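You operate a simulated robot arm through the tools that you are given. There is no shell and no other tool.

The job below is to be done with a simulated robot arm. You get a single attempt, and the scene is never put back.

Task
Speed-test the teal motor at its printed number: 300 or more goes in GOOD, less in SERVICE.
Fine: clamp it and press the meter button once; leave the clamp free.

The check looks at the end state, three seconds after you hand in, the way a careful person would. Anything else that was tipped, shoved, dropped, spilled or broken makes it a failure.

Robot
A 6-joint arm with a two-finger parallel gripper, fixed in place. Base frame: the origin is at the foot of the arm, x ahead of it, y to its left, z up; the work surface is at about z = 2. Units: cm, rad, N and s.
With the tool pointing down near the work surface it reaches from about 20 to 46 cm from the base axis. Its first joint turns from -1.222 to 1.222 rad. Payload 1.9 kg.
The tool frame sits at the grasp point between the pads (the TCP): z along the fingers, y along the line on which they close. The tips reach 2.3 cm beyond it. Largest opening 9.4 cm; finger width 3.8, thickness 1; the body of the gripper, 5.4 by 9.6 cm, starts 3.9 cm behind the TCP.
Orientation is that of the tool frame in the base frame, as a unit quaternion [x, y, z, w]. With the fingers straight down and closing along the base's y, the tool's x points along the base's -x, its y along +y and its z along -z.

Tools
- The arm moves only by the tool servo_tool. Its arguments are lists of equal length, an entry for each row: "rotation": the turn, a rotation vector about the tool's x, y, z in units of 180 degrees (1.0 is 180 degrees), a list of three; "slide": the shift along the tool's x, y, z in units of 250 mm (1.0 is 250 mm), a list of three; "fingers": the finger opening in cm, from 0 to 9.4. In form: {"rotation": [[ax, ay, az], ...], "slide": [[x, y, z], ...], "fingers": [fingers, ...]}. A call has 1 to 20 rows; each row is the pose to reach, as a shift and turn from the pose commanded when the call began, along the tool's axes at that moment. A call with a number of a shift or a turn outside -1 to 1 is refused whole. Each row takes 0.2 s and may step no farther than 5 cm and 0.15 rad from the row before; otherwise, or with a gripper value out of range, the whole call is refused. Where a pose cannot be reached the arm comes as near as it can. A force on the tool above 40 N (or 10 N above the force at the start of the call, whichever is more), or a blocked arm, ends the call early, and 0.2 s more pass. The fingers move at their own pace (about 10.8 cm/s each) and stop on an object; they squeeze with about 30 N. The grip force told is the motor's: it shows also when the fingers shut on nothing. Time passes only in rows, and 0.2 s behind the last, so rows that repeat a pose let the fingers close. The reply holds the time, the measured pose of the TCP, the force on the tool along the base axes, the opening and the grip force, in the units named above and with some noise, with the torque about the TCP (base axes, N m) and any sound that the robot's microphone picked up.
- Cameras (640 x 400 px; columns grow to the right, rows downward): "scene" is fixed at [5.85, 31.15, 42.69]; the picture's right is [-0.85, -0.53, 0.00], its down [-0.29, 0.46, -0.84] and it looks along [0.45, -0.71, -0.54] (base axes); focal length 226 px, centre (320, 200). "wrist" rides on the gripper at [8.7, 1.6, -7.5] in the tool frame; the picture's right is [-0.18, 0.98, 0.00], its down [-0.58, -0.11, -0.81] and it looks along [-0.79, -0.15, 0.59] (tool axes); focal length 243 px, centre (320, 200). There is no depth. A picture from a camera that has moved, and an enlarged one, comes with that camera's place and axes in the base frame and with its lens. The place of the scene camera against the robot may be out by one fixed shift of up to 1.8 cm in any direction.
- grab_frame(camera): a new picture of that camera. It takes no simulated time.
- close_up(camera, box): a new picture of the part [left, top, right, bottom] of that camera's present view, enlarged. It takes no simulated time.
- finish_job(): hands the job in; it is judged then, once.

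Places have to be worked out from the pictures, the camera data and where the tool is seen. Open the gripper and draw the arm clear of the work before you hand the job in, unless the task says otherwise.

The tools are called after "Call:" as name(argument=value, ...) on one line, values as JSON. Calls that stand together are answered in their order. servo_tool: Moves the arm, as the interface text tells. Its arguments: {"type":"object","properties":{"rotation":{"type":"array","items":{"type":"array","items":{"type":"number"}}},"slide":{"type":"array","items":{"type":"array","items":{"type":"number"}}},"fingers":{"type":"array","items":{"type":"number"}}},"required":["rotation","slide","fingers"]} The other tools are called the same way: grab_frame (camera) takes a picture; close_up (camera, box) takes an enlarged picture of a part of a camera's view; finish_job () hands the job in.

At the start:

```text
t: 0.0
tool_pos: [29.53, -9.32, 30.29]
tcp_rot: [0.0, 1.0, 0.001, 0.002]
ft_force: [-0.3, 0.5, -0.4]
wrist_torque: [0.01, 0.0, 0.02]
gripper_width: 9.37
grasp_force: 0.0
```

scene: 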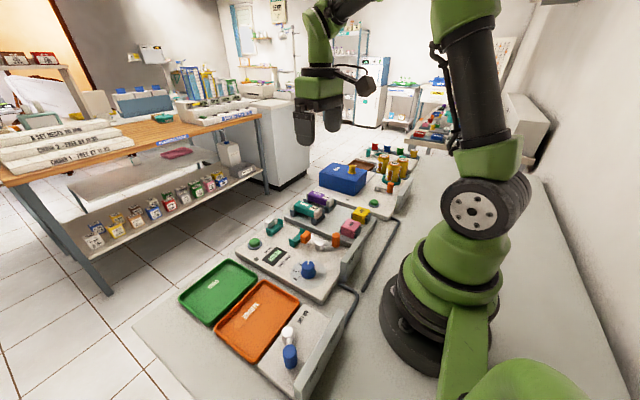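
wrist: 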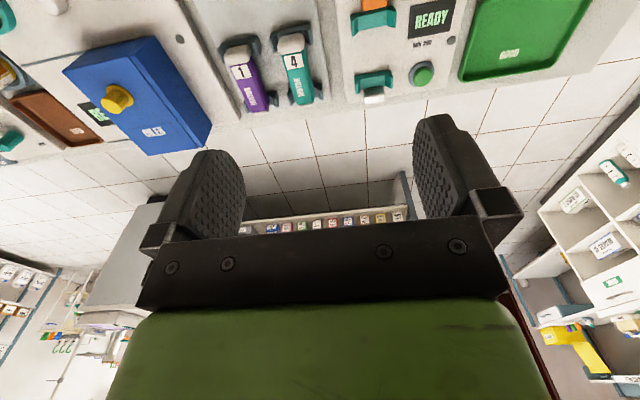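

I'll start by looking closely at the scene to identify the motor, clamp, meter button and trays.

Call:
close_up(camera="scene", box=[220, 180, 400, 310])

Call:
close_up(camera="scene", box=[170, 240, 350, 390])

Call:
close_up(camera="wrist", box=[200, 0, 600, 130])

Call:
close_up(camera="scene", box=[300, 130, 460, 230])

```text
3.08 times, centred on (310, 245) of scene
camera zoom: at [5.85, 31.15, 42.69], right [-0.85, -0.53, 0.0], down [-0.29, 0.46, -0.84], along [0.45, -0.71, -0.54], focal length 696 px, centre (351, 62)
```

zoom: 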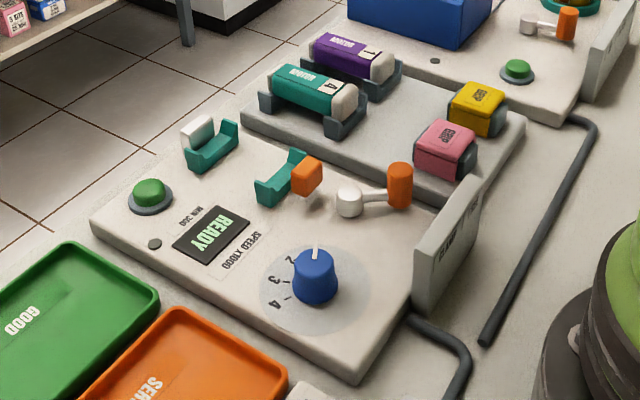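

```text
2.67 times, centred on (260, 315) of scene
camera zoom: at [5.85, 31.15, 42.69], right [-0.85, -0.53, 0.0], down [-0.29, 0.46, -0.84], along [0.45, -0.71, -0.54], focal length 603 px, centre (480, -107)
```

zoom: 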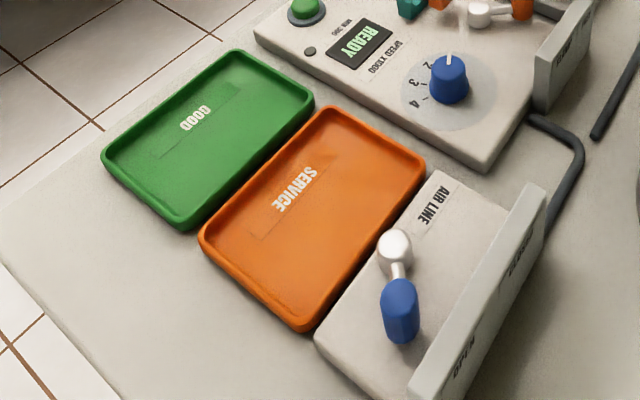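

```text
1.60 times, centred on (400, 65) of wrist
camera zoom: at [20.92, -7.77, 37.54], right [0.18, 0.98, 0.0], down [0.58, -0.11, 0.81], along [0.79, -0.15, -0.59], focal length 388 px, centre (192, 416)
```

zoom: 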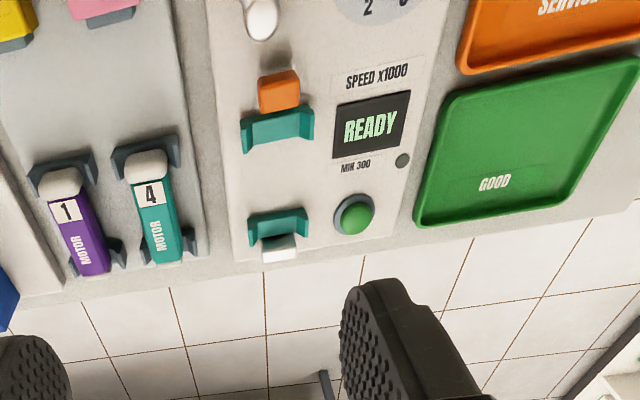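

```text
4.00 times, centred on (380, 180) of scene
camera zoom: at [5.85, 31.15, 42.69], right [-0.85, -0.53, 0.0], down [-0.29, 0.46, -0.84], along [0.45, -0.71, -0.54], focal length 904 px, centre (80, 280)
```

zoom: 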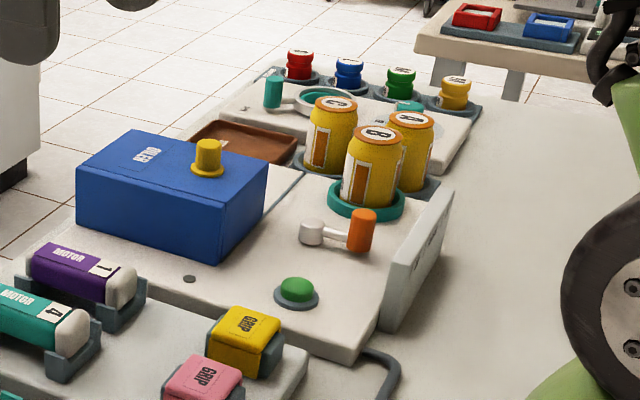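

The teal motor seems to carry a "4", and the tester has a dial, a cradle, an orange lever and a green button. I'll zoom into labels before moving anything.

Call:
close_up(camera="scene", box=[330, 215, 370, 275])

Call:
close_up(camera="scene", box=[265, 300, 335, 400])

Call:
close_up(camera="scene", box=[275, 240, 345, 300])

Call:
close_up(camera="scene", box=[255, 205, 350, 260])

Call:
close_up(camera="wrist", box=[0, 0, 230, 160])

```text
6.67 times, centred on (350, 245) of scene
camera zoom: at [5.85, 31.15, 42.69], right [-0.85, -0.53, 0.0], down [-0.29, 0.46, -0.84], along [0.45, -0.71, -0.54], focal length 1508 px, centre (120, -100)
```

zoom: 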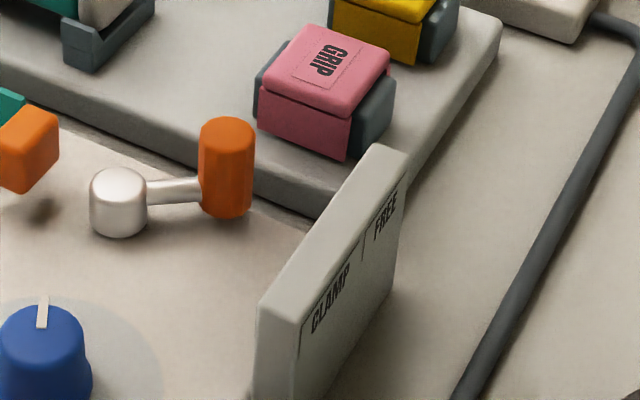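

```text
4.00 times, centred on (300, 350) of scene
camera zoom: at [5.85, 31.15, 42.69], right [-0.85, -0.53, 0.0], down [-0.29, 0.46, -0.84], along [0.45, -0.71, -0.54], focal length 904 px, centre (400, -400)
```

zoom: 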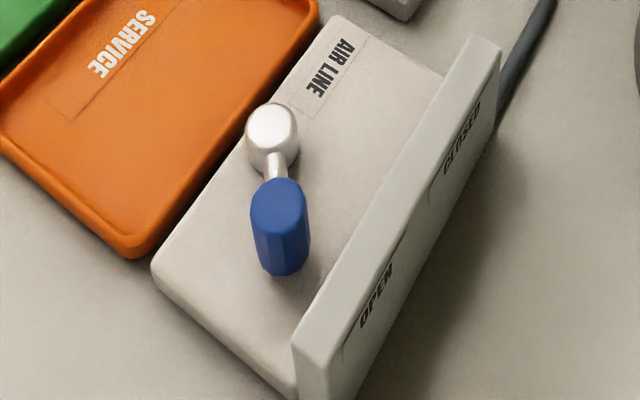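

```text
6.67 times, centred on (310, 270) of scene
camera zoom: at [5.85, 31.15, 42.69], right [-0.85, -0.53, 0.0], down [-0.29, 0.46, -0.84], along [0.45, -0.71, -0.54], focal length 1508 px, centre (387, -267)
```

zoom: 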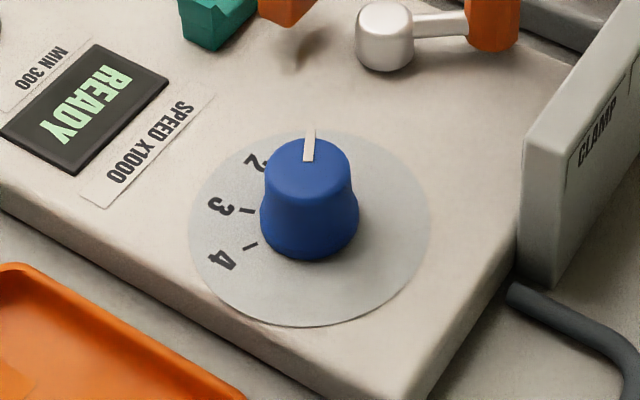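

```text
6.74 times, centred on (302, 232) of scene
camera zoom: at [5.85, 31.15, 42.69], right [-0.85, -0.53, 0.0], down [-0.29, 0.46, -0.84], along [0.45, -0.71, -0.54], focal length 1523 px, centre (438, -19)
```

zoom: 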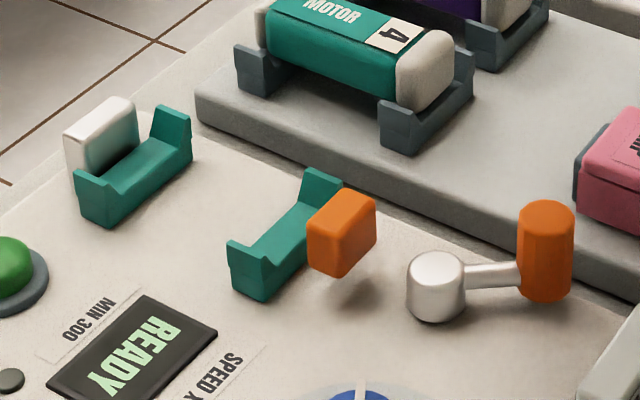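

```text
2.50 times, centred on (115, 80) of wrist
camera zoom: at [20.92, -7.77, 37.54], right [0.18, 0.98, 0.0], down [0.58, -0.11, 0.81], along [0.79, -0.15, -0.59], focal length 606 px, centre (832, 500)
```

zoom: 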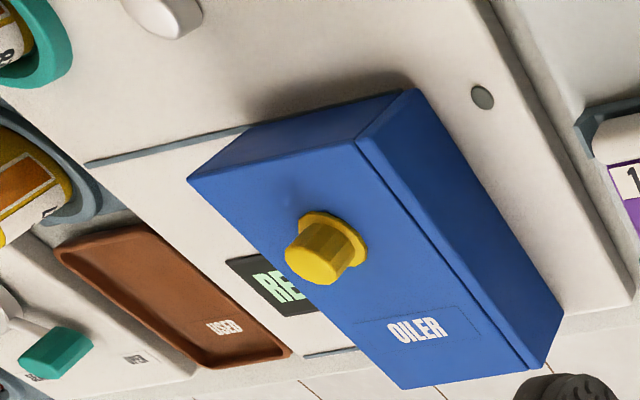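

The teal motor reads "4", so the dial has to go to 4. The lever is at FREE now and the air line seems to be OPEN. I'll move the wrist camera over the tester for a better view.

Call:
servo_tool(rotation=[[0, 0, 0], [0, 0, 0], [0, 0, 0], [0, 0, 0]], slide=[[0.08, 0.12, 0], [0.16, 0.24, 0], [0.24, 0.36, 0], [0.32, 0.48, 0]], fingers=[9.4, 9.4, 9.4, 9.4])

Call:
grab_frame(camera="wrist")

Call:
grab_frame(camera="scene")

```text
t: 1.0
tool_pos: [21.3, 2.57, 30.07]
tcp_rot: [0.0, 1.0, 0.001, 0.001]
ft_force: [0.8, -1.1, 0.1]
wrist_torque: [-0.02, 0.01, -0.01]
gripper_width: 9.4
grasp_force: 0.0
```

```text
taken
camera wrist: at [12.73, 4.16, 37.46], right [0.18, 0.98, 0.0], down [0.58, -0.11, 0.81], along [0.79, -0.15, -0.59], focal length 243 px, centre (320, 200)
```

wrist: 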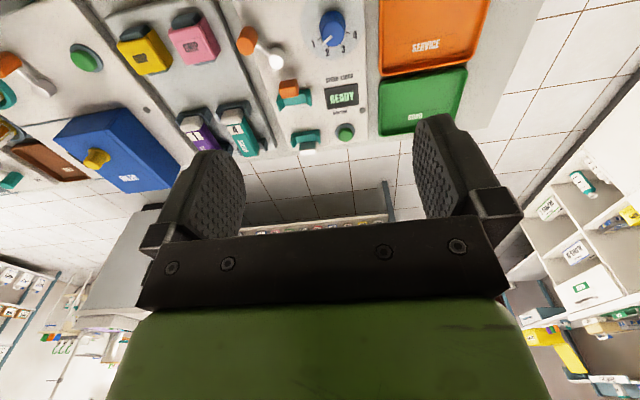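

```text
taken
```

scene: 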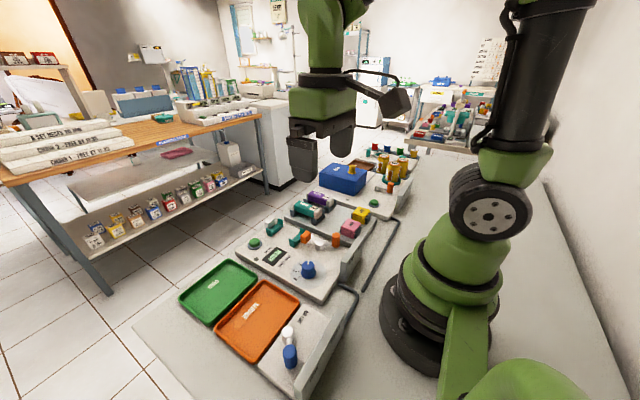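

Good view of the tester. Zooming into the dial, lever, cradle and motors from the wrist camera.

Call:
close_up(camera="wrist", box=[220, 0, 380, 100])

Call:
close_up(camera="wrist", box=[240, 60, 400, 160])

Call:
close_up(camera="wrist", box=[110, 0, 280, 160])

```text
4.00 times, centred on (300, 50) of wrist
camera zoom: at [12.73, 4.16, 37.46], right [0.18, 0.98, 0.0], down [0.58, -0.11, 0.81], along [0.79, -0.15, -0.59], focal length 970 px, centre (400, 800)
```

zoom: 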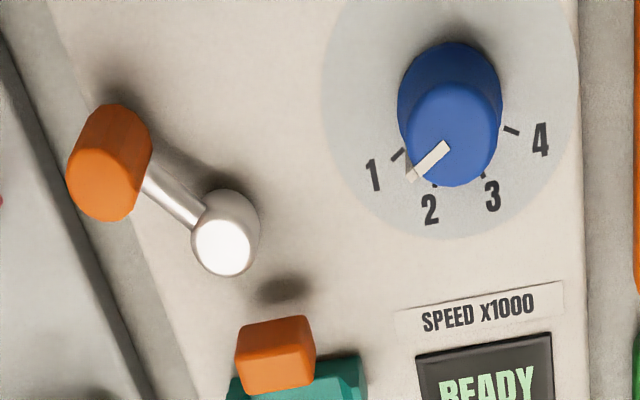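

```text
4.00 times, centred on (320, 110) of wrist
camera zoom: at [12.73, 4.16, 37.46], right [0.18, 0.98, 0.0], down [0.58, -0.11, 0.81], along [0.79, -0.15, -0.59], focal length 970 px, centre (320, 560)
```

zoom: 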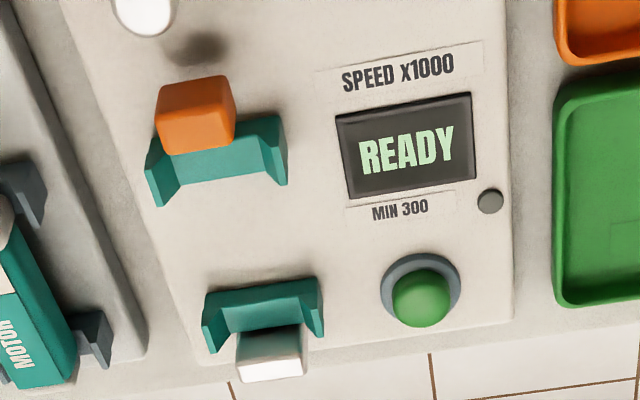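

```text
2.50 times, centred on (195, 80) of wrist
camera zoom: at [12.73, 4.16, 37.46], right [0.18, 0.98, 0.0], down [0.58, -0.11, 0.81], along [0.79, -0.15, -0.59], focal length 606 px, centre (632, 500)
```

zoom: 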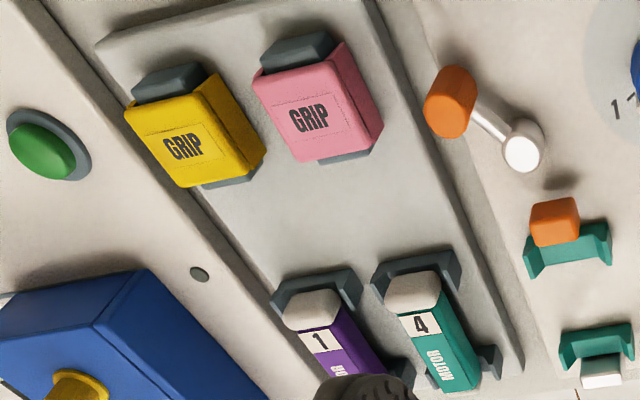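

Triangulating between views suggests the panel top is around z≈2. I'll drop the camera for a second, closer view to fix heights.

Call:
servo_tool(rotation=[[0, 0, 0], [0, 0, 0], [0, 0, 0], [0, 0, 0]], slide=[[0, -0.02, 0.12], [0, -0.05, 0.24], [0, -0.08, 0.36], [0, -0.1, 0.48]], fingers=[9.4, 9.4, 9.4, 9.4])

Call:
grab_frame(camera="wrist")

Call:
close_up(camera="wrist", box=[220, 0, 420, 125])

Call:
close_up(camera="wrist", box=[240, 75, 400, 175])

Call:
close_up(camera="wrist", box=[80, 50, 240, 150])

```text
t: 2.0
tool_pos: [21.62, -0.16, 18.26]
tcp_rot: [0.001, 1.0, 0.001, 0.002]
ft_force: [-1.7, -0.4, 0.7]
wrist_torque: [-0.03, -0.01, -0.01]
gripper_width: 9.4
grasp_force: 0.0
```

```text
taken
camera wrist: at [12.93, 1.5, 25.53], right [0.19, 0.98, 0.0], down [0.58, -0.11, 0.81], along [0.79, -0.15, -0.59], focal length 243 px, centre (320, 200)
```

wrist: 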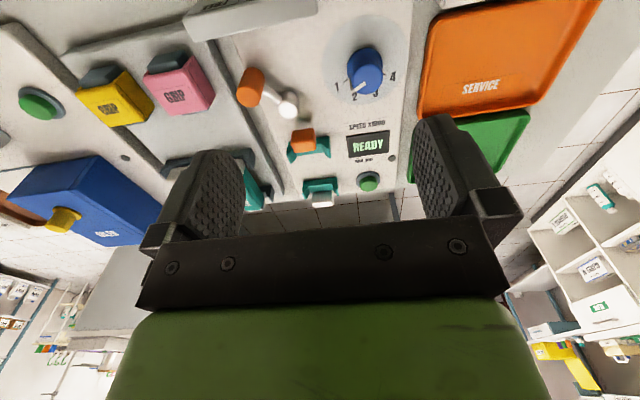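

```text
3.20 times, centred on (320, 62) of wrist
camera zoom: at [12.93, 1.5, 25.53], right [0.19, 0.98, 0.0], down [0.58, -0.11, 0.81], along [0.79, -0.15, -0.59], focal length 776 px, centre (320, 640)
```

zoom: 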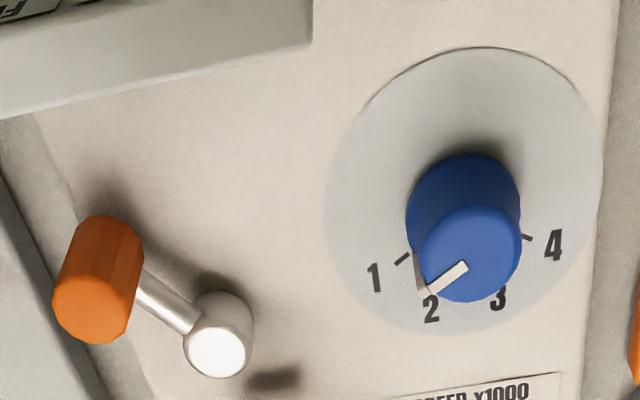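

```text
4.00 times, centred on (320, 125) of wrist
camera zoom: at [12.93, 1.5, 25.53], right [0.19, 0.98, 0.0], down [0.58, -0.11, 0.81], along [0.79, -0.15, -0.59], focal length 970 px, centre (320, 500)
```

zoom: 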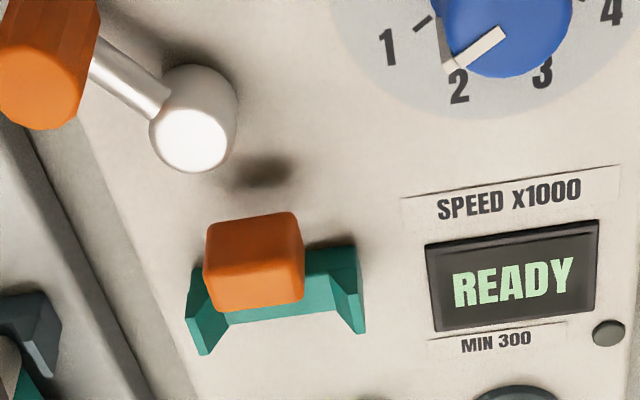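

```text
4.00 times, centred on (160, 100) of wrist
camera zoom: at [12.93, 1.5, 25.53], right [0.19, 0.98, 0.0], down [0.58, -0.11, 0.81], along [0.79, -0.15, -0.59], focal length 970 px, centre (960, 600)
```

zoom: 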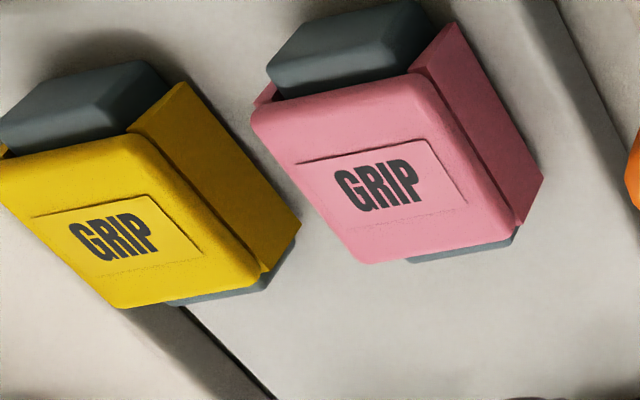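

Panel top is at z≈2.6, knob centre ≈(24.3, 3.5) with its top at 4.5, and the lever handle sits at ≈(23.6, -7). Next I'll look closely at the teal motor and its rack.

Call:
servo_tool(rotation=[[0, 0, 0], [0, 0, 0], [0, 0, 0], [0, 0, 0]], slide=[[-0.06, -0.12, 0], [-0.12, -0.24, 0], [-0.16, -0.36, 0], [-0.2, -0.48, 0]], fingers=[9.4, 9.4, 9.4, 9.4])

Call:
grab_frame(camera="wrist")

Call:
close_up(camera="wrist", box=[200, 50, 440, 200])

Call:
close_up(camera="wrist", box=[240, 60, 400, 160])

Call:
close_up(camera="scene", box=[270, 170, 350, 220])

```text
t: 3.0
tool_pos: [26.88, -11.89, 18.0]
tcp_rot: [0.0, 1.0, 0.002, 0.001]
ft_force: [-0.5, -0.2, 0.3]
wrist_torque: [0.01, 0.0, 0.0]
gripper_width: 9.39
grasp_force: 0.0
```

```text
taken
camera wrist: at [18.18, -10.23, 25.38], right [0.18, 0.98, 0.0], down [0.58, -0.11, 0.81], along [0.79, -0.15, -0.59], focal length 243 px, centre (320, 200)
```

wrist: 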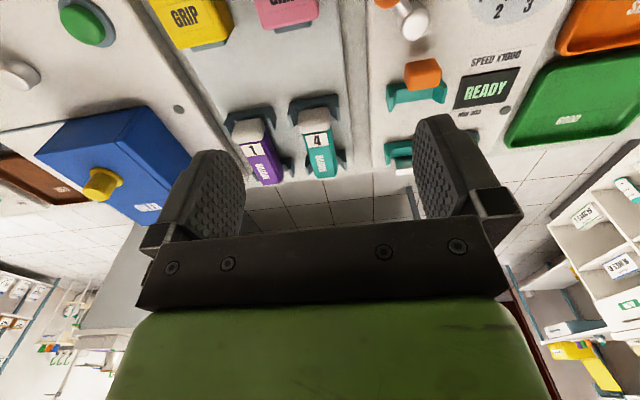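

```text
2.67 times, centred on (320, 125) of wrist
camera zoom: at [18.18, -10.23, 25.38], right [0.18, 0.98, 0.0], down [0.58, -0.11, 0.81], along [0.79, -0.15, -0.59], focal length 647 px, centre (320, 400)
```

zoom: 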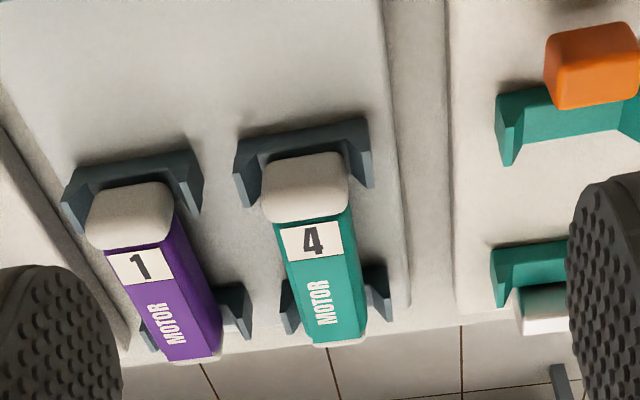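

```text
4.00 times, centred on (320, 110) of wrist
camera zoom: at [18.18, -10.23, 25.38], right [0.18, 0.98, 0.0], down [0.58, -0.11, 0.81], along [0.79, -0.15, -0.59], focal length 970 px, centre (320, 560)
```

zoom: 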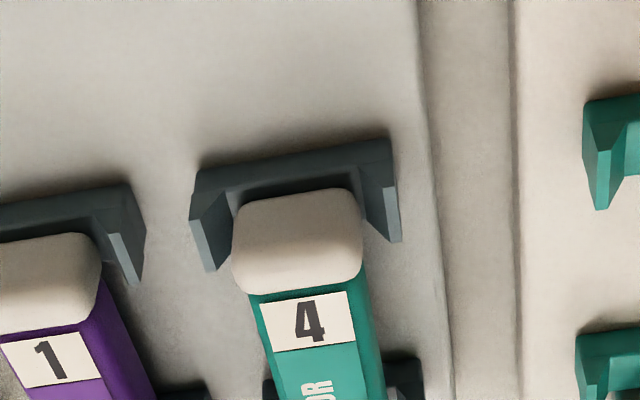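

```text
8.00 times, centred on (310, 195) of scene
camera zoom: at [5.85, 31.16, 42.69], right [-0.85, -0.53, 0.0], down [-0.29, 0.46, -0.84], along [0.45, -0.71, -0.54], focal length 1809 px, centre (400, 240)
```

zoom: 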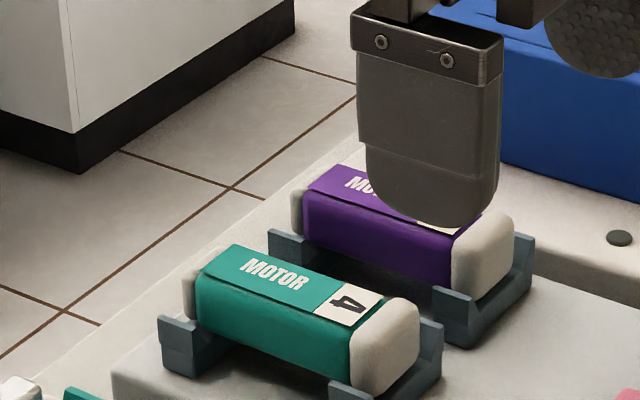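

The motor's number label sits near (34.3, -13.6, 5.6), with its body along x from about 31 to 41. I'll take zooms that show rack and cradle together for precise relative offsets.

Call:
close_up(camera="wrist", box=[280, 40, 460, 180])

Call:
close_up(camera="wrist", box=[430, 40, 570, 130])

Call:
close_up(camera="scene", box=[240, 195, 340, 255])

```text
2.86 times, centred on (370, 110) of wrist
camera zoom: at [18.18, -10.23, 25.38], right [0.18, 0.98, 0.0], down [0.58, -0.11, 0.81], along [0.79, -0.15, -0.59], focal length 693 px, centre (177, 457)
```

zoom: 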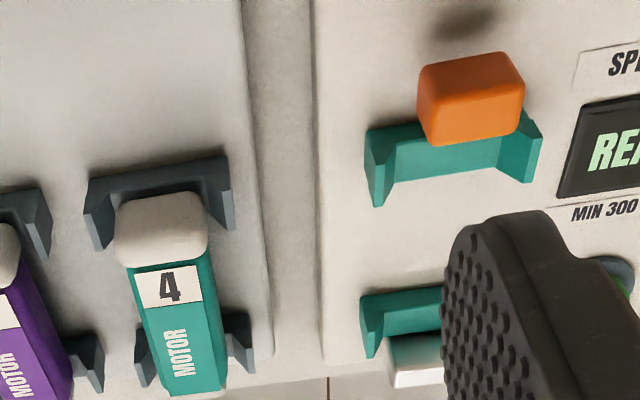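

```text
4.44 times, centred on (500, 85) of wrist
camera zoom: at [18.18, -10.23, 25.38], right [0.18, 0.98, 0.0], down [0.58, -0.11, 0.81], along [0.79, -0.15, -0.59], focal length 1078 px, centre (-480, 711)
```

zoom: 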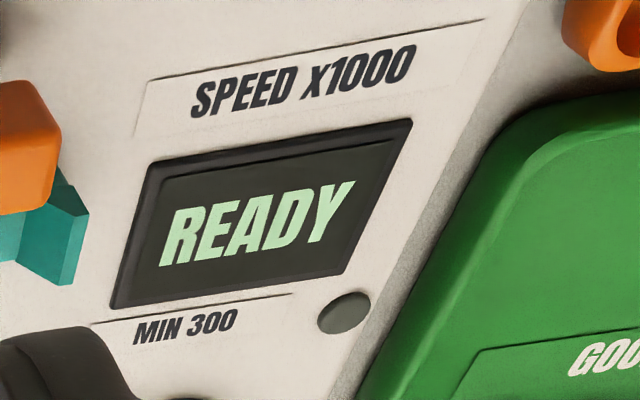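

```text
6.40 times, centred on (290, 225) of scene
camera zoom: at [5.85, 31.16, 42.69], right [-0.85, -0.53, 0.0], down [-0.29, 0.46, -0.84], along [0.45, -0.71, -0.54], focal length 1447 px, centre (512, 40)
```

zoom: 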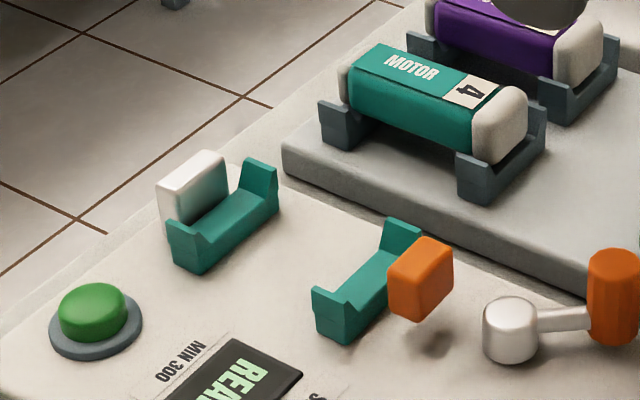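

Rack supports and cradle supports line up in x (≈32.1 and ≈39.2), so the transfer is mostly a pure y shift. I'll turn the tool 90° to view the cradle, jaw and stop side-on and check the x clearances.

Call:
servo_tool(rotation=[[0, 0, 0.045], [0, 0, 0.09], [0, 0, 0.135], [0, 0, 0.18], [0, 0, 0.225], [0, 0, 0.27], [0, 0, 0.315], [0, 0, 0.36], [0, 0, 0.405], [0, 0, 0.45], [0, 0, 0.495]], slide=[[-0.026, 0.043, 0.007], [-0.052, 0.086, 0.014], [-0.078, 0.13, 0.021], [-0.104, 0.173, 0.028], [-0.13, 0.216, 0.035], [-0.156, 0.26, 0.042], [-0.182, 0.303, 0.049], [-0.208, 0.346, 0.056], [-0.234, 0.39, 0.063], [-0.26, 0.433, 0.07], [-0.284, 0.476, 0.08]], fingers=[9.4, 9.4, 9.4, 9.4, 9.4, 9.4, 9.4, 9.4, 9.4, 9.4, 9.4])

Call:
grab_frame(camera="wrist")

Call:
close_up(camera="wrist", box=[220, 0, 420, 125])

Call:
close_up(camera="wrist", box=[220, 50, 420, 175])

```text
t: 5.4
tool_pos: [33.92, 0.13, 16.33]
tcp_rot: [0.702, 0.712, 0.002, 0.001]
ft_force: [0.5, 0.6, 0.4]
wrist_torque: [0.01, -0.04, 0.0]
gripper_width: 9.42
grasp_force: 0.0
```

```text
taken
camera wrist: at [35.34, 8.72, 23.67], right [0.99, -0.17, 0.0], down [-0.1, -0.58, 0.8], along [-0.14, -0.79, -0.59], focal length 243 px, centre (320, 200)
```

wrist: 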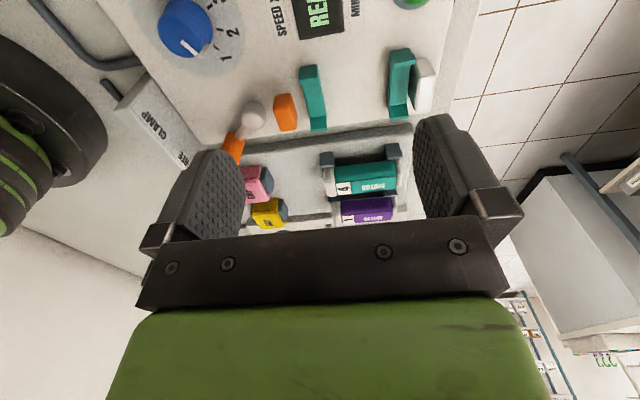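

```text
3.20 times, centred on (320, 62) of wrist
camera zoom: at [35.34, 8.72, 23.67], right [0.99, -0.17, 0.0], down [-0.1, -0.58, 0.8], along [-0.14, -0.79, -0.59], focal length 776 px, centre (320, 640)
```

zoom: 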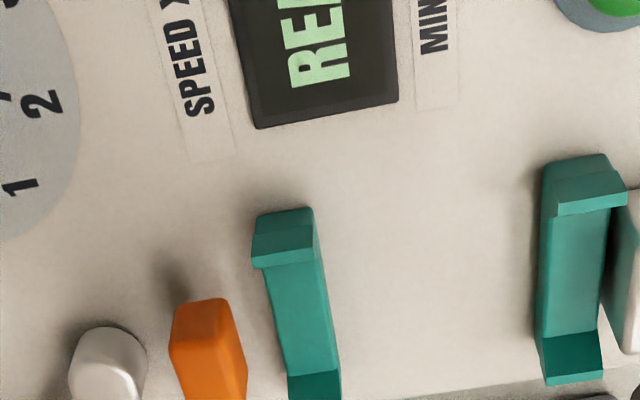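

```text
3.20 times, centred on (320, 112) of wrist
camera zoom: at [35.34, 8.72, 23.67], right [0.99, -0.17, 0.0], down [-0.1, -0.58, 0.8], along [-0.14, -0.79, -0.59], focal length 776 px, centre (320, 480)
```

zoom: 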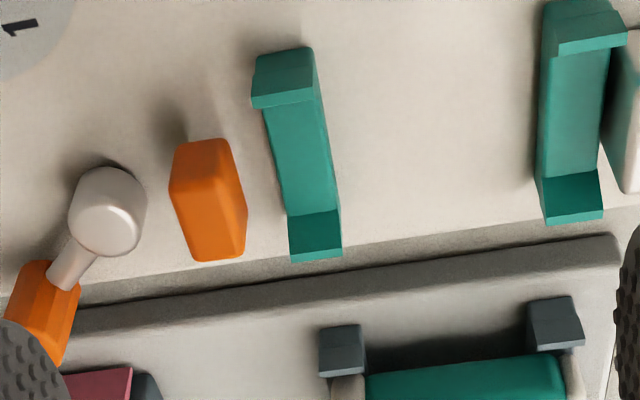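

Clear side view: the jaw's front face is at x≈30.9, and the cradle supports are at x≈32.6 and 40.3. I'll zoom in on the motor in this view to compare its ends.

Call:
close_up(camera="wrist", box=[300, 140, 420, 215])

Call:
close_up(camera="wrist", box=[370, 30, 450, 130])

Call:
close_up(camera="wrist", box=[260, 50, 350, 150])

```text
5.33 times, centred on (360, 178) of wrist
camera zoom: at [35.34, 8.72, 23.67], right [0.99, -0.17, 0.0], down [-0.1, -0.58, 0.8], along [-0.14, -0.79, -0.59], focal length 1294 px, centre (107, 320)
```

zoom: 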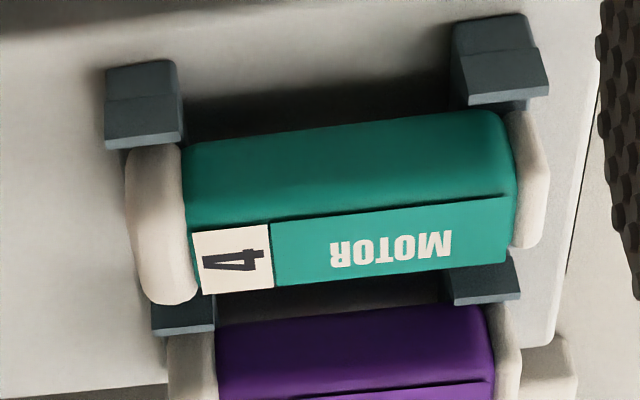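

```text
4.00 times, centred on (410, 80) of wrist
camera zoom: at [35.34, 8.72, 23.67], right [0.99, -0.17, 0.0], down [-0.1, -0.58, 0.8], along [-0.14, -0.79, -0.59], focal length 970 px, centre (-40, 680)
```

zoom: 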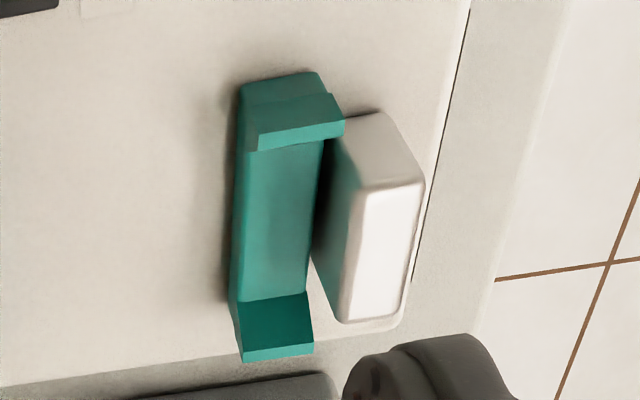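

```text
4.00 times, centred on (305, 100) of wrist
camera zoom: at [35.34, 8.72, 23.67], right [0.99, -0.17, 0.0], down [-0.1, -0.58, 0.8], along [-0.14, -0.79, -0.59], focal length 970 px, centre (380, 600)
```

zoom: 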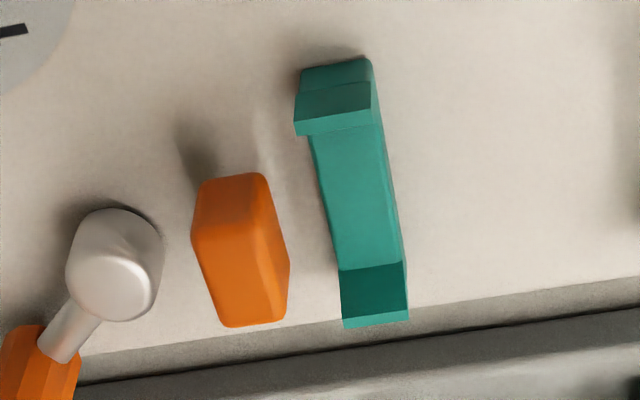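

Measured: the motor spans x≈32.05–40.95 with centre y≈-13.6, and the jaw-to-stop gap is 31.0–41.5 with the cradle axis at y≈-3.65. The air valve is already at OPEN. I'll set the dial first, so next I hover above the knob with the fingers partly open.

Call:
servo_tool(rotation=[[0, 0, 0], [0, 0, 0], [0, 0, 0], [0, 0, 0]], slide=[[0.035, -0.096, 0.043], [0.07, -0.192, 0.086], [0.106, -0.288, 0.13], [0.141, -0.383, 0.172]], fingers=[8, 7, 6, 6])

Call:
grab_frame(camera="wrist")

Call:
close_up(camera="wrist", box=[240, 40, 400, 140])

Call:
grab_frame(camera="scene")

```text
t: 6.4
tool_pos: [24.09, 3.4, 11.47]
tcp_rot: [0.701, 0.713, 0.002, 0.001]
ft_force: [0.4, 0.1, -0.6]
wrist_torque: [-0.01, 0.02, 0.02]
gripper_width: 6.0
grasp_force: 0.0
```

```text
taken
camera wrist: at [25.56, 12.04, 18.9], right [0.99, -0.17, 0.0], down [-0.1, -0.58, 0.8], along [-0.13, -0.79, -0.59], focal length 243 px, centre (320, 200)
```

wrist: 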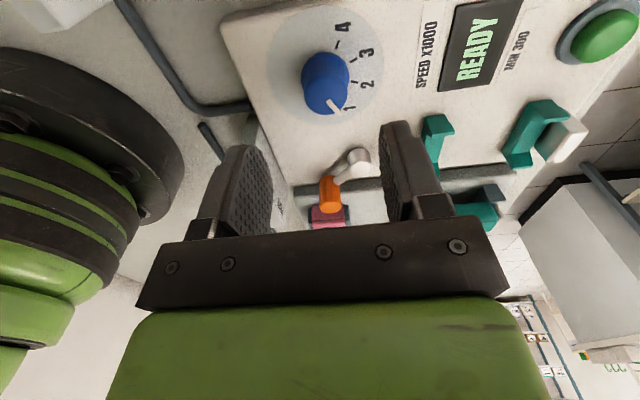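

```text
4.00 times, centred on (320, 90) of wrist
camera zoom: at [25.56, 12.04, 18.9], right [0.99, -0.17, 0.0], down [-0.1, -0.58, 0.8], along [-0.13, -0.79, -0.59], focal length 970 px, centre (320, 640)
```

zoom: 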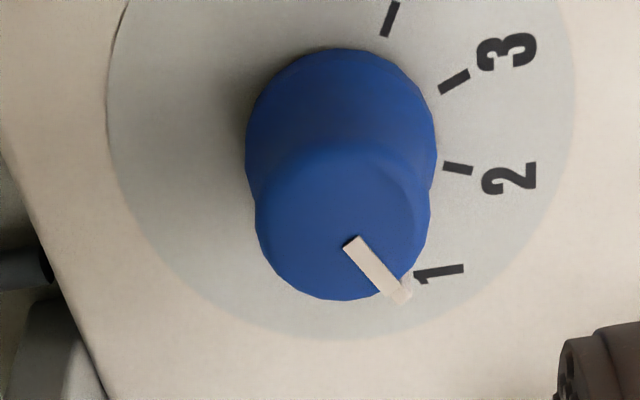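

```text
taken
```

scene: 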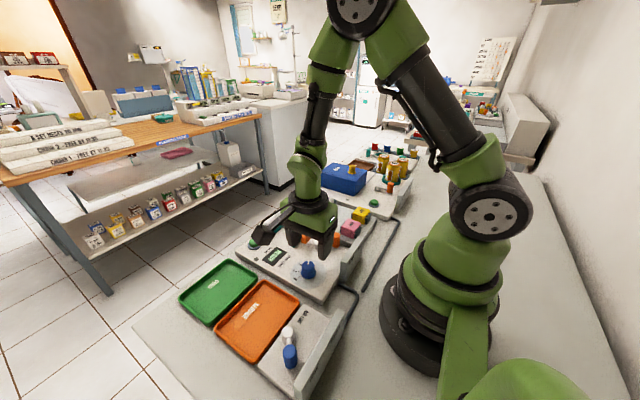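

Knob centre triangulates to about (24.5, 3.5) with its top near z≈4.2–4.5. Descending partway with a small x correction, then I'll check the reading and picture again.

Call:
servo_tool(rotation=[[0, 0, 0], [0, 0, 0], [0, 0, 0]], slide=[[0.004, 0.018, 0.08], [0.004, 0.018, 0.16], [0.004, 0.018, 0.18]], fingers=[6, 6, 6])

Call:
grab_frame(camera="wrist")

Call:
close_up(camera="wrist", box=[230, 80, 410, 200])

Call:
close_up(camera="scene", box=[240, 220, 360, 310])

```text
t: 7.2
tool_pos: [24.47, 3.53, 7.39]
tcp_rot: [0.702, 0.712, 0.002, 0.001]
ft_force: [-0.4, 0.2, 0.2]
wrist_torque: [0.02, 0.01, 0.05]
gripper_width: 5.97
grasp_force: 0.0
```

```text
taken
camera wrist: at [26.04, 12.2, 14.8], right [0.99, -0.17, 0.0], down [-0.1, -0.58, 0.8], along [-0.13, -0.79, -0.59], focal length 243 px, centre (320, 200)
```

wrist: 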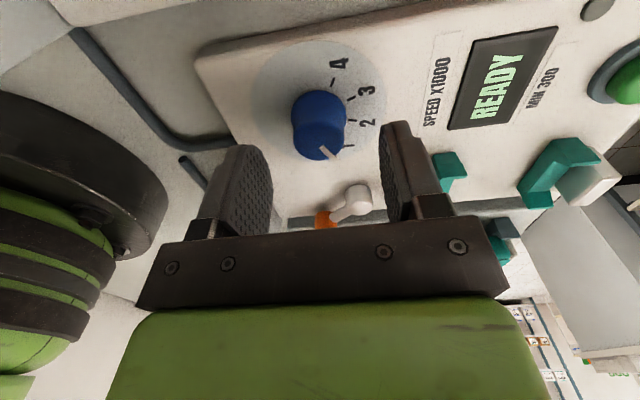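

```text
3.33 times, centred on (320, 140) of wrist
camera zoom: at [26.04, 12.2, 14.8], right [0.99, -0.17, 0.0], down [-0.1, -0.58, 0.8], along [-0.13, -0.79, -0.59], focal length 809 px, centre (320, 400)
```

zoom: 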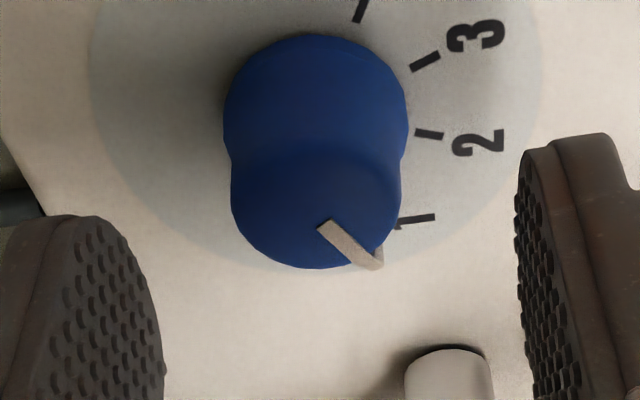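

```text
4.44 times, centred on (300, 265) of scene
camera zoom: at [5.85, 31.15, 42.69], right [-0.85, -0.53, 0.0], down [-0.29, 0.46, -0.84], along [0.45, -0.71, -0.54], focal length 1005 px, centre (409, -89)
```

zoom: 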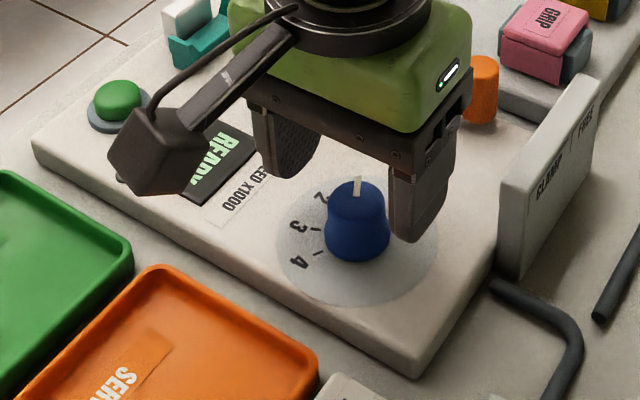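

The knob is centred between the fingers. Descending to z≈5.2 and closing on the knob.

Call:
servo_tool(rotation=[[0, 0, 0], [0, 0, 0], [0, 0, 0], [0, 0, 0], [0, 0, 0]], slide=[[0, 0, 0.05], [0, 0, 0.092], [0, 0, 0.092], [0, 0, 0.092], [0, 0, 0.092]], fingers=[6, 6, 4, 2, 2])

Call:
grab_frame(camera="wrist")

Call:
close_up(camera="scene", box=[260, 230, 360, 305])

```text
t: 8.4
tool_pos: [24.5, 3.63, 5.22]
tcp_rot: [0.702, 0.713, 0.001, 0.0]
ft_force: [3.7, 0.0, -5.5]
wrist_torque: [0.1, 0.49, 0.02]
gripper_width: 2.86
grasp_force: 45.0
```

```text
taken
camera wrist: at [25.99, 12.23, 12.58], right [0.99, -0.17, 0.0], down [-0.1, -0.58, 0.8], along [-0.13, -0.79, -0.59], focal length 243 px, centre (320, 200)
```

wrist: 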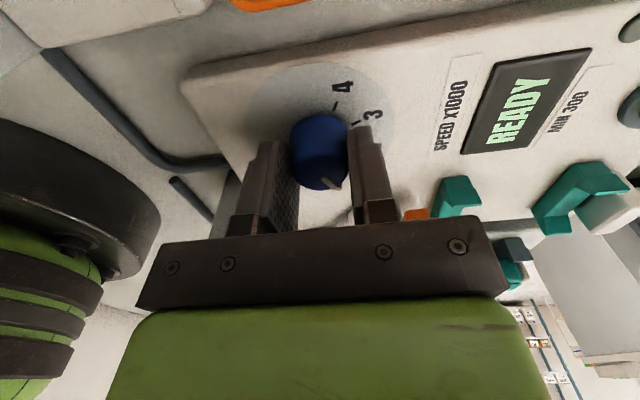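

```text
5.33 times, centred on (310, 268) of scene
camera zoom: at [5.85, 31.15, 42.69], right [-0.85, -0.53, 0.0], down [-0.29, 0.46, -0.84], along [0.45, -0.71, -0.54], focal length 1206 px, centre (373, -160)
```

zoom: 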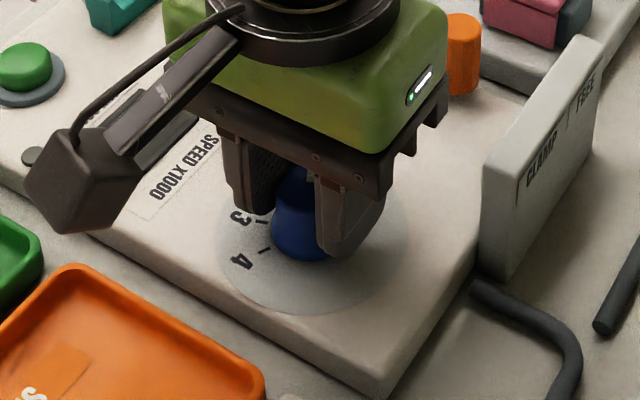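

The knob is gripped (2.86 cm). Turning it 45° counter-clockwise first to check that it follows and how the dial responds.

Call:
servo_tool(rotation=[[0, 0, -0.042], [0, 0, -0.084], [0, 0, -0.126], [0, 0, -0.168], [0, 0, -0.21], [0, 0, -0.25], [0, 0, -0.25]], slide=[[0, 0, 0], [0, 0, 0], [0, 0, 0], [0, 0, 0], [0, 0, 0], [0, 0, 0], [0, 0, 0]], fingers=[2, 2, 2, 2, 2, 2, 2])

Call:
grab_frame(camera="wrist")

Call:
close_up(camera="wrist", box=[240, 70, 400, 220])

Call:
close_up(camera="scene", box=[260, 230, 360, 305])

```text
t: 10.1
tool_pos: [24.64, 3.45, 5.04]
tcp_rot: [0.373, 0.928, 0.004, 0.003]
ft_force: [1.5, 0.8, 0.5]
wrist_torque: [-0.37, 0.4, -0.01]
gripper_width: 2.88
grasp_force: 45.2
stopped in row 7: the force on the tool passed its limit at 40 N (the readings are from after the stop); the commanded pose is now the measured one
```

```text
taken
camera wrist: at [19.46, 10.65, 12.46], right [0.81, 0.58, 0.01], down [0.34, -0.48, 0.81], along [0.47, -0.66, -0.59], focal length 243 px, centre (320, 200)
```

wrist: 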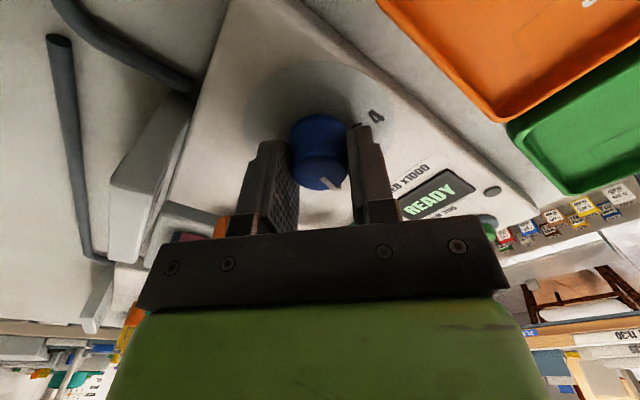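

```text
2.67 times, centred on (320, 145) of wrist
camera zoom: at [19.46, 10.65, 12.46], right [0.81, 0.58, 0.01], down [0.34, -0.48, 0.81], along [0.47, -0.66, -0.59], focal length 647 px, centre (320, 347)
```

zoom: 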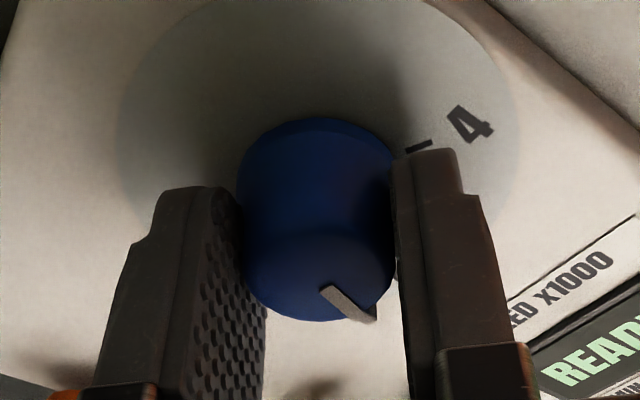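

```text
5.33 times, centred on (310, 268) of scene
camera zoom: at [5.85, 31.15, 42.69], right [-0.85, -0.53, 0.0], down [-0.29, 0.46, -0.84], along [0.45, -0.71, -0.54], focal length 1206 px, centre (373, -160)
```

zoom: 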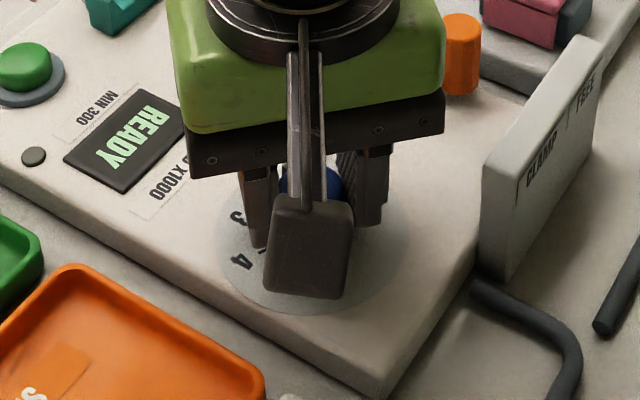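

The dial followed the grip, now around 2, but side force built up because the grip is slightly off the knob axis. The commanded pose has been reset to the measured one, so I'll continue in a smaller step and read the forces.

Call:
servo_tool(rotation=[[0, 0, -0.03], [0, 0, -0.06], [0, 0, -0.09], [0, 0, -0.12]], slide=[[0, 0, -0.002], [0, 0, -0.004], [0, 0, -0.004], [0, 0, -0.004]], fingers=[2, 2, 2, 2])

Call:
close_up(camera="wrist", box=[240, 70, 400, 220])

```text
t: 10.7
tool_pos: [24.58, 3.53, 5.14]
tcp_rot: [0.3, 0.954, 0.002, 0.002]
ft_force: [3.8, 0.9, -4.5]
wrist_torque: [-0.23, 0.71, -0.01]
gripper_width: 2.91
grasp_force: 45.4
stopped in row 2: the force on the tool passed its limit at 41 N (the readings are from after the stop); the commanded pose is now the measured one
```

```text
2.67 times, centred on (320, 145) of wrist
camera zoom: at [18.42, 9.78, 12.51], right [0.71, 0.7, 0.01], down [0.41, -0.42, 0.81], along [0.57, -0.57, -0.59], focal length 647 px, centre (320, 347)
```

zoom: 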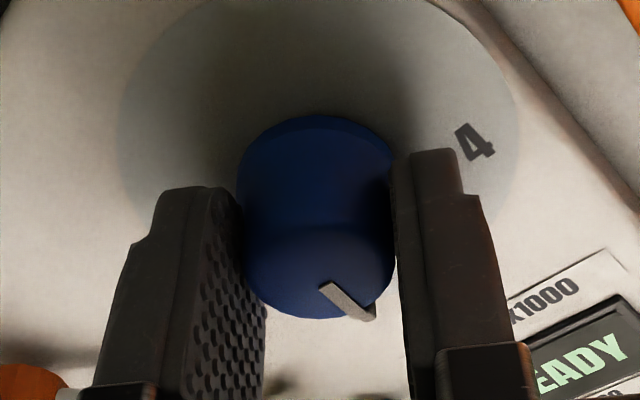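

The force limit tripped again, so I'll release the knob and re-centre on it before going on.

Call:
servo_tool(rotation=[[0, 0, 0], [0, 0, 0]], slide=[[0, 0, 0], [0, 0, 0]], fingers=[5, 5])

Call:
close_up(camera="wrist", box=[240, 70, 400, 220])

Call:
grab_frame(camera="wrist")

Call:
close_up(camera="scene", box=[260, 230, 360, 305])

```text
t: 11.3
tool_pos: [24.7, 3.55, 5.18]
tcp_rot: [0.3, 0.954, 0.002, 0.003]
ft_force: [0.0, 0.1, -0.2]
wrist_torque: [-0.01, 0.02, -0.02]
gripper_width: 5.01
grasp_force: 0.1
```

```text
2.67 times, centred on (320, 145) of wrist
camera zoom: at [18.42, 9.77, 12.52], right [0.71, 0.7, 0.01], down [0.41, -0.42, 0.81], along [0.57, -0.57, -0.59], focal length 647 px, centre (320, 347)
```

zoom: 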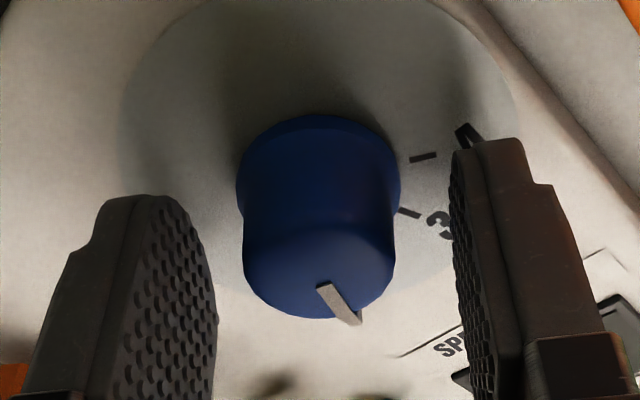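

```text
taken
camera wrist: at [18.42, 9.77, 12.52], right [0.71, 0.7, 0.01], down [0.41, -0.42, 0.81], along [0.57, -0.57, -0.59], focal length 243 px, centre (320, 200)
```

wrist: 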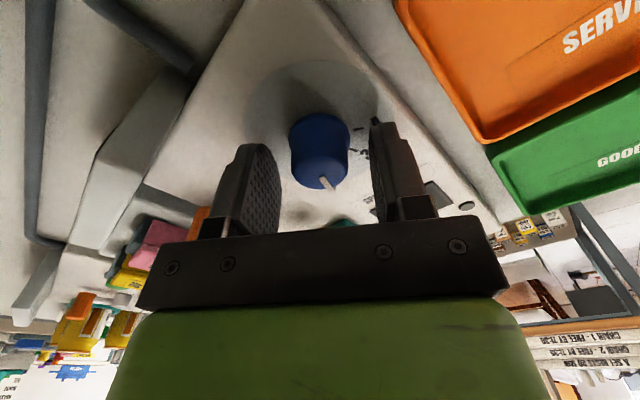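

```text
5.33 times, centred on (310, 268) of scene
camera zoom: at [5.85, 31.15, 42.69], right [-0.85, -0.53, 0.0], down [-0.29, 0.46, -0.84], along [0.45, -0.71, -0.54], focal length 1206 px, centre (373, -160)
```

zoom: 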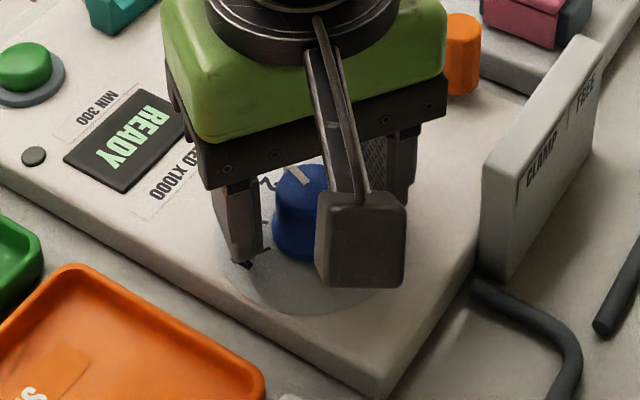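

The dial clicked into 2 when released. The picture suggests the knob axis sits about 0.2 cm toward the camera side of the TCP, so I'll shift there, re-grip and check the contact forces.

Call:
servo_tool(rotation=[[0, 0, 0], [0, 0, 0], [0, 0, 0], [0, 0, 0]], slide=[[0.008, 0, -0.004], [0.008, 0, -0.004], [0.008, 0, -0.004], [0.008, 0, -0.004]], fingers=[5, 3.5, 2, 2])

Call:
servo_tool(rotation=[[0, 0, -0.02], [0, 0, -0.04], [0, 0, -0.06], [0, 0, -0.06]], slide=[[0, 0, 0], [0, 0, 0], [0, 0, 0], [0, 0, 0]], fingers=[2, 2, 2, 2])

```text
t: 12.3
tool_pos: [24.48, 3.64, 5.22]
tcp_rot: [0.299, 0.954, 0.003, 0.004]
ft_force: [0.3, 12.6, 1.1]
wrist_torque: [0.06, 0.07, 0.01]
gripper_width: 2.79
grasp_force: 45.4
```

```text
t: 13.1
tool_pos: [24.46, 3.61, 5.32]
tcp_rot: [0.21, 0.978, 0.003, 0.004]
ft_force: [-0.9, 2.2, 3.5]
wrist_torque: [0.04, 0.12, 0.0]
gripper_width: 2.77
grasp_force: 45.1
stopped in row 4: the force on the tool passed its limit at 42 N (the readings are from after the stop); the commanded pose is now the measured one
```

It tripped again after ~10°. I'll take a very small step and read the force and torque without tripping, to see which direction the load comes from.

Call:
servo_tool(rotation=[[0, 0, -0.01], [0, 0, -0.02]], slide=[[0, 0, 0], [0, 0, 0]], fingers=[2, 2])

Call:
close_up(camera="wrist", box=[240, 70, 400, 220])

```text
t: 13.7
tool_pos: [24.5, 3.59, 5.22]
tcp_rot: [0.179, 0.984, 0.001, 0.003]
ft_force: [-8.8, -2.1, 9.2]
wrist_torque: [-0.36, -1.22, 0.0]
gripper_width: 2.79
grasp_force: 45.0
```

```text
2.67 times, centred on (320, 145) of wrist
camera zoom: at [16.94, 8.14, 12.61], right [0.52, 0.85, 0.01], down [0.5, -0.31, 0.81], along [0.69, -0.42, -0.59], focal length 647 px, centre (320, 347)
```

zoom: 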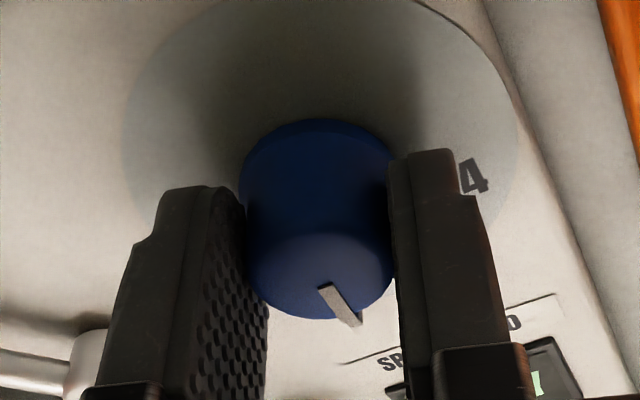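

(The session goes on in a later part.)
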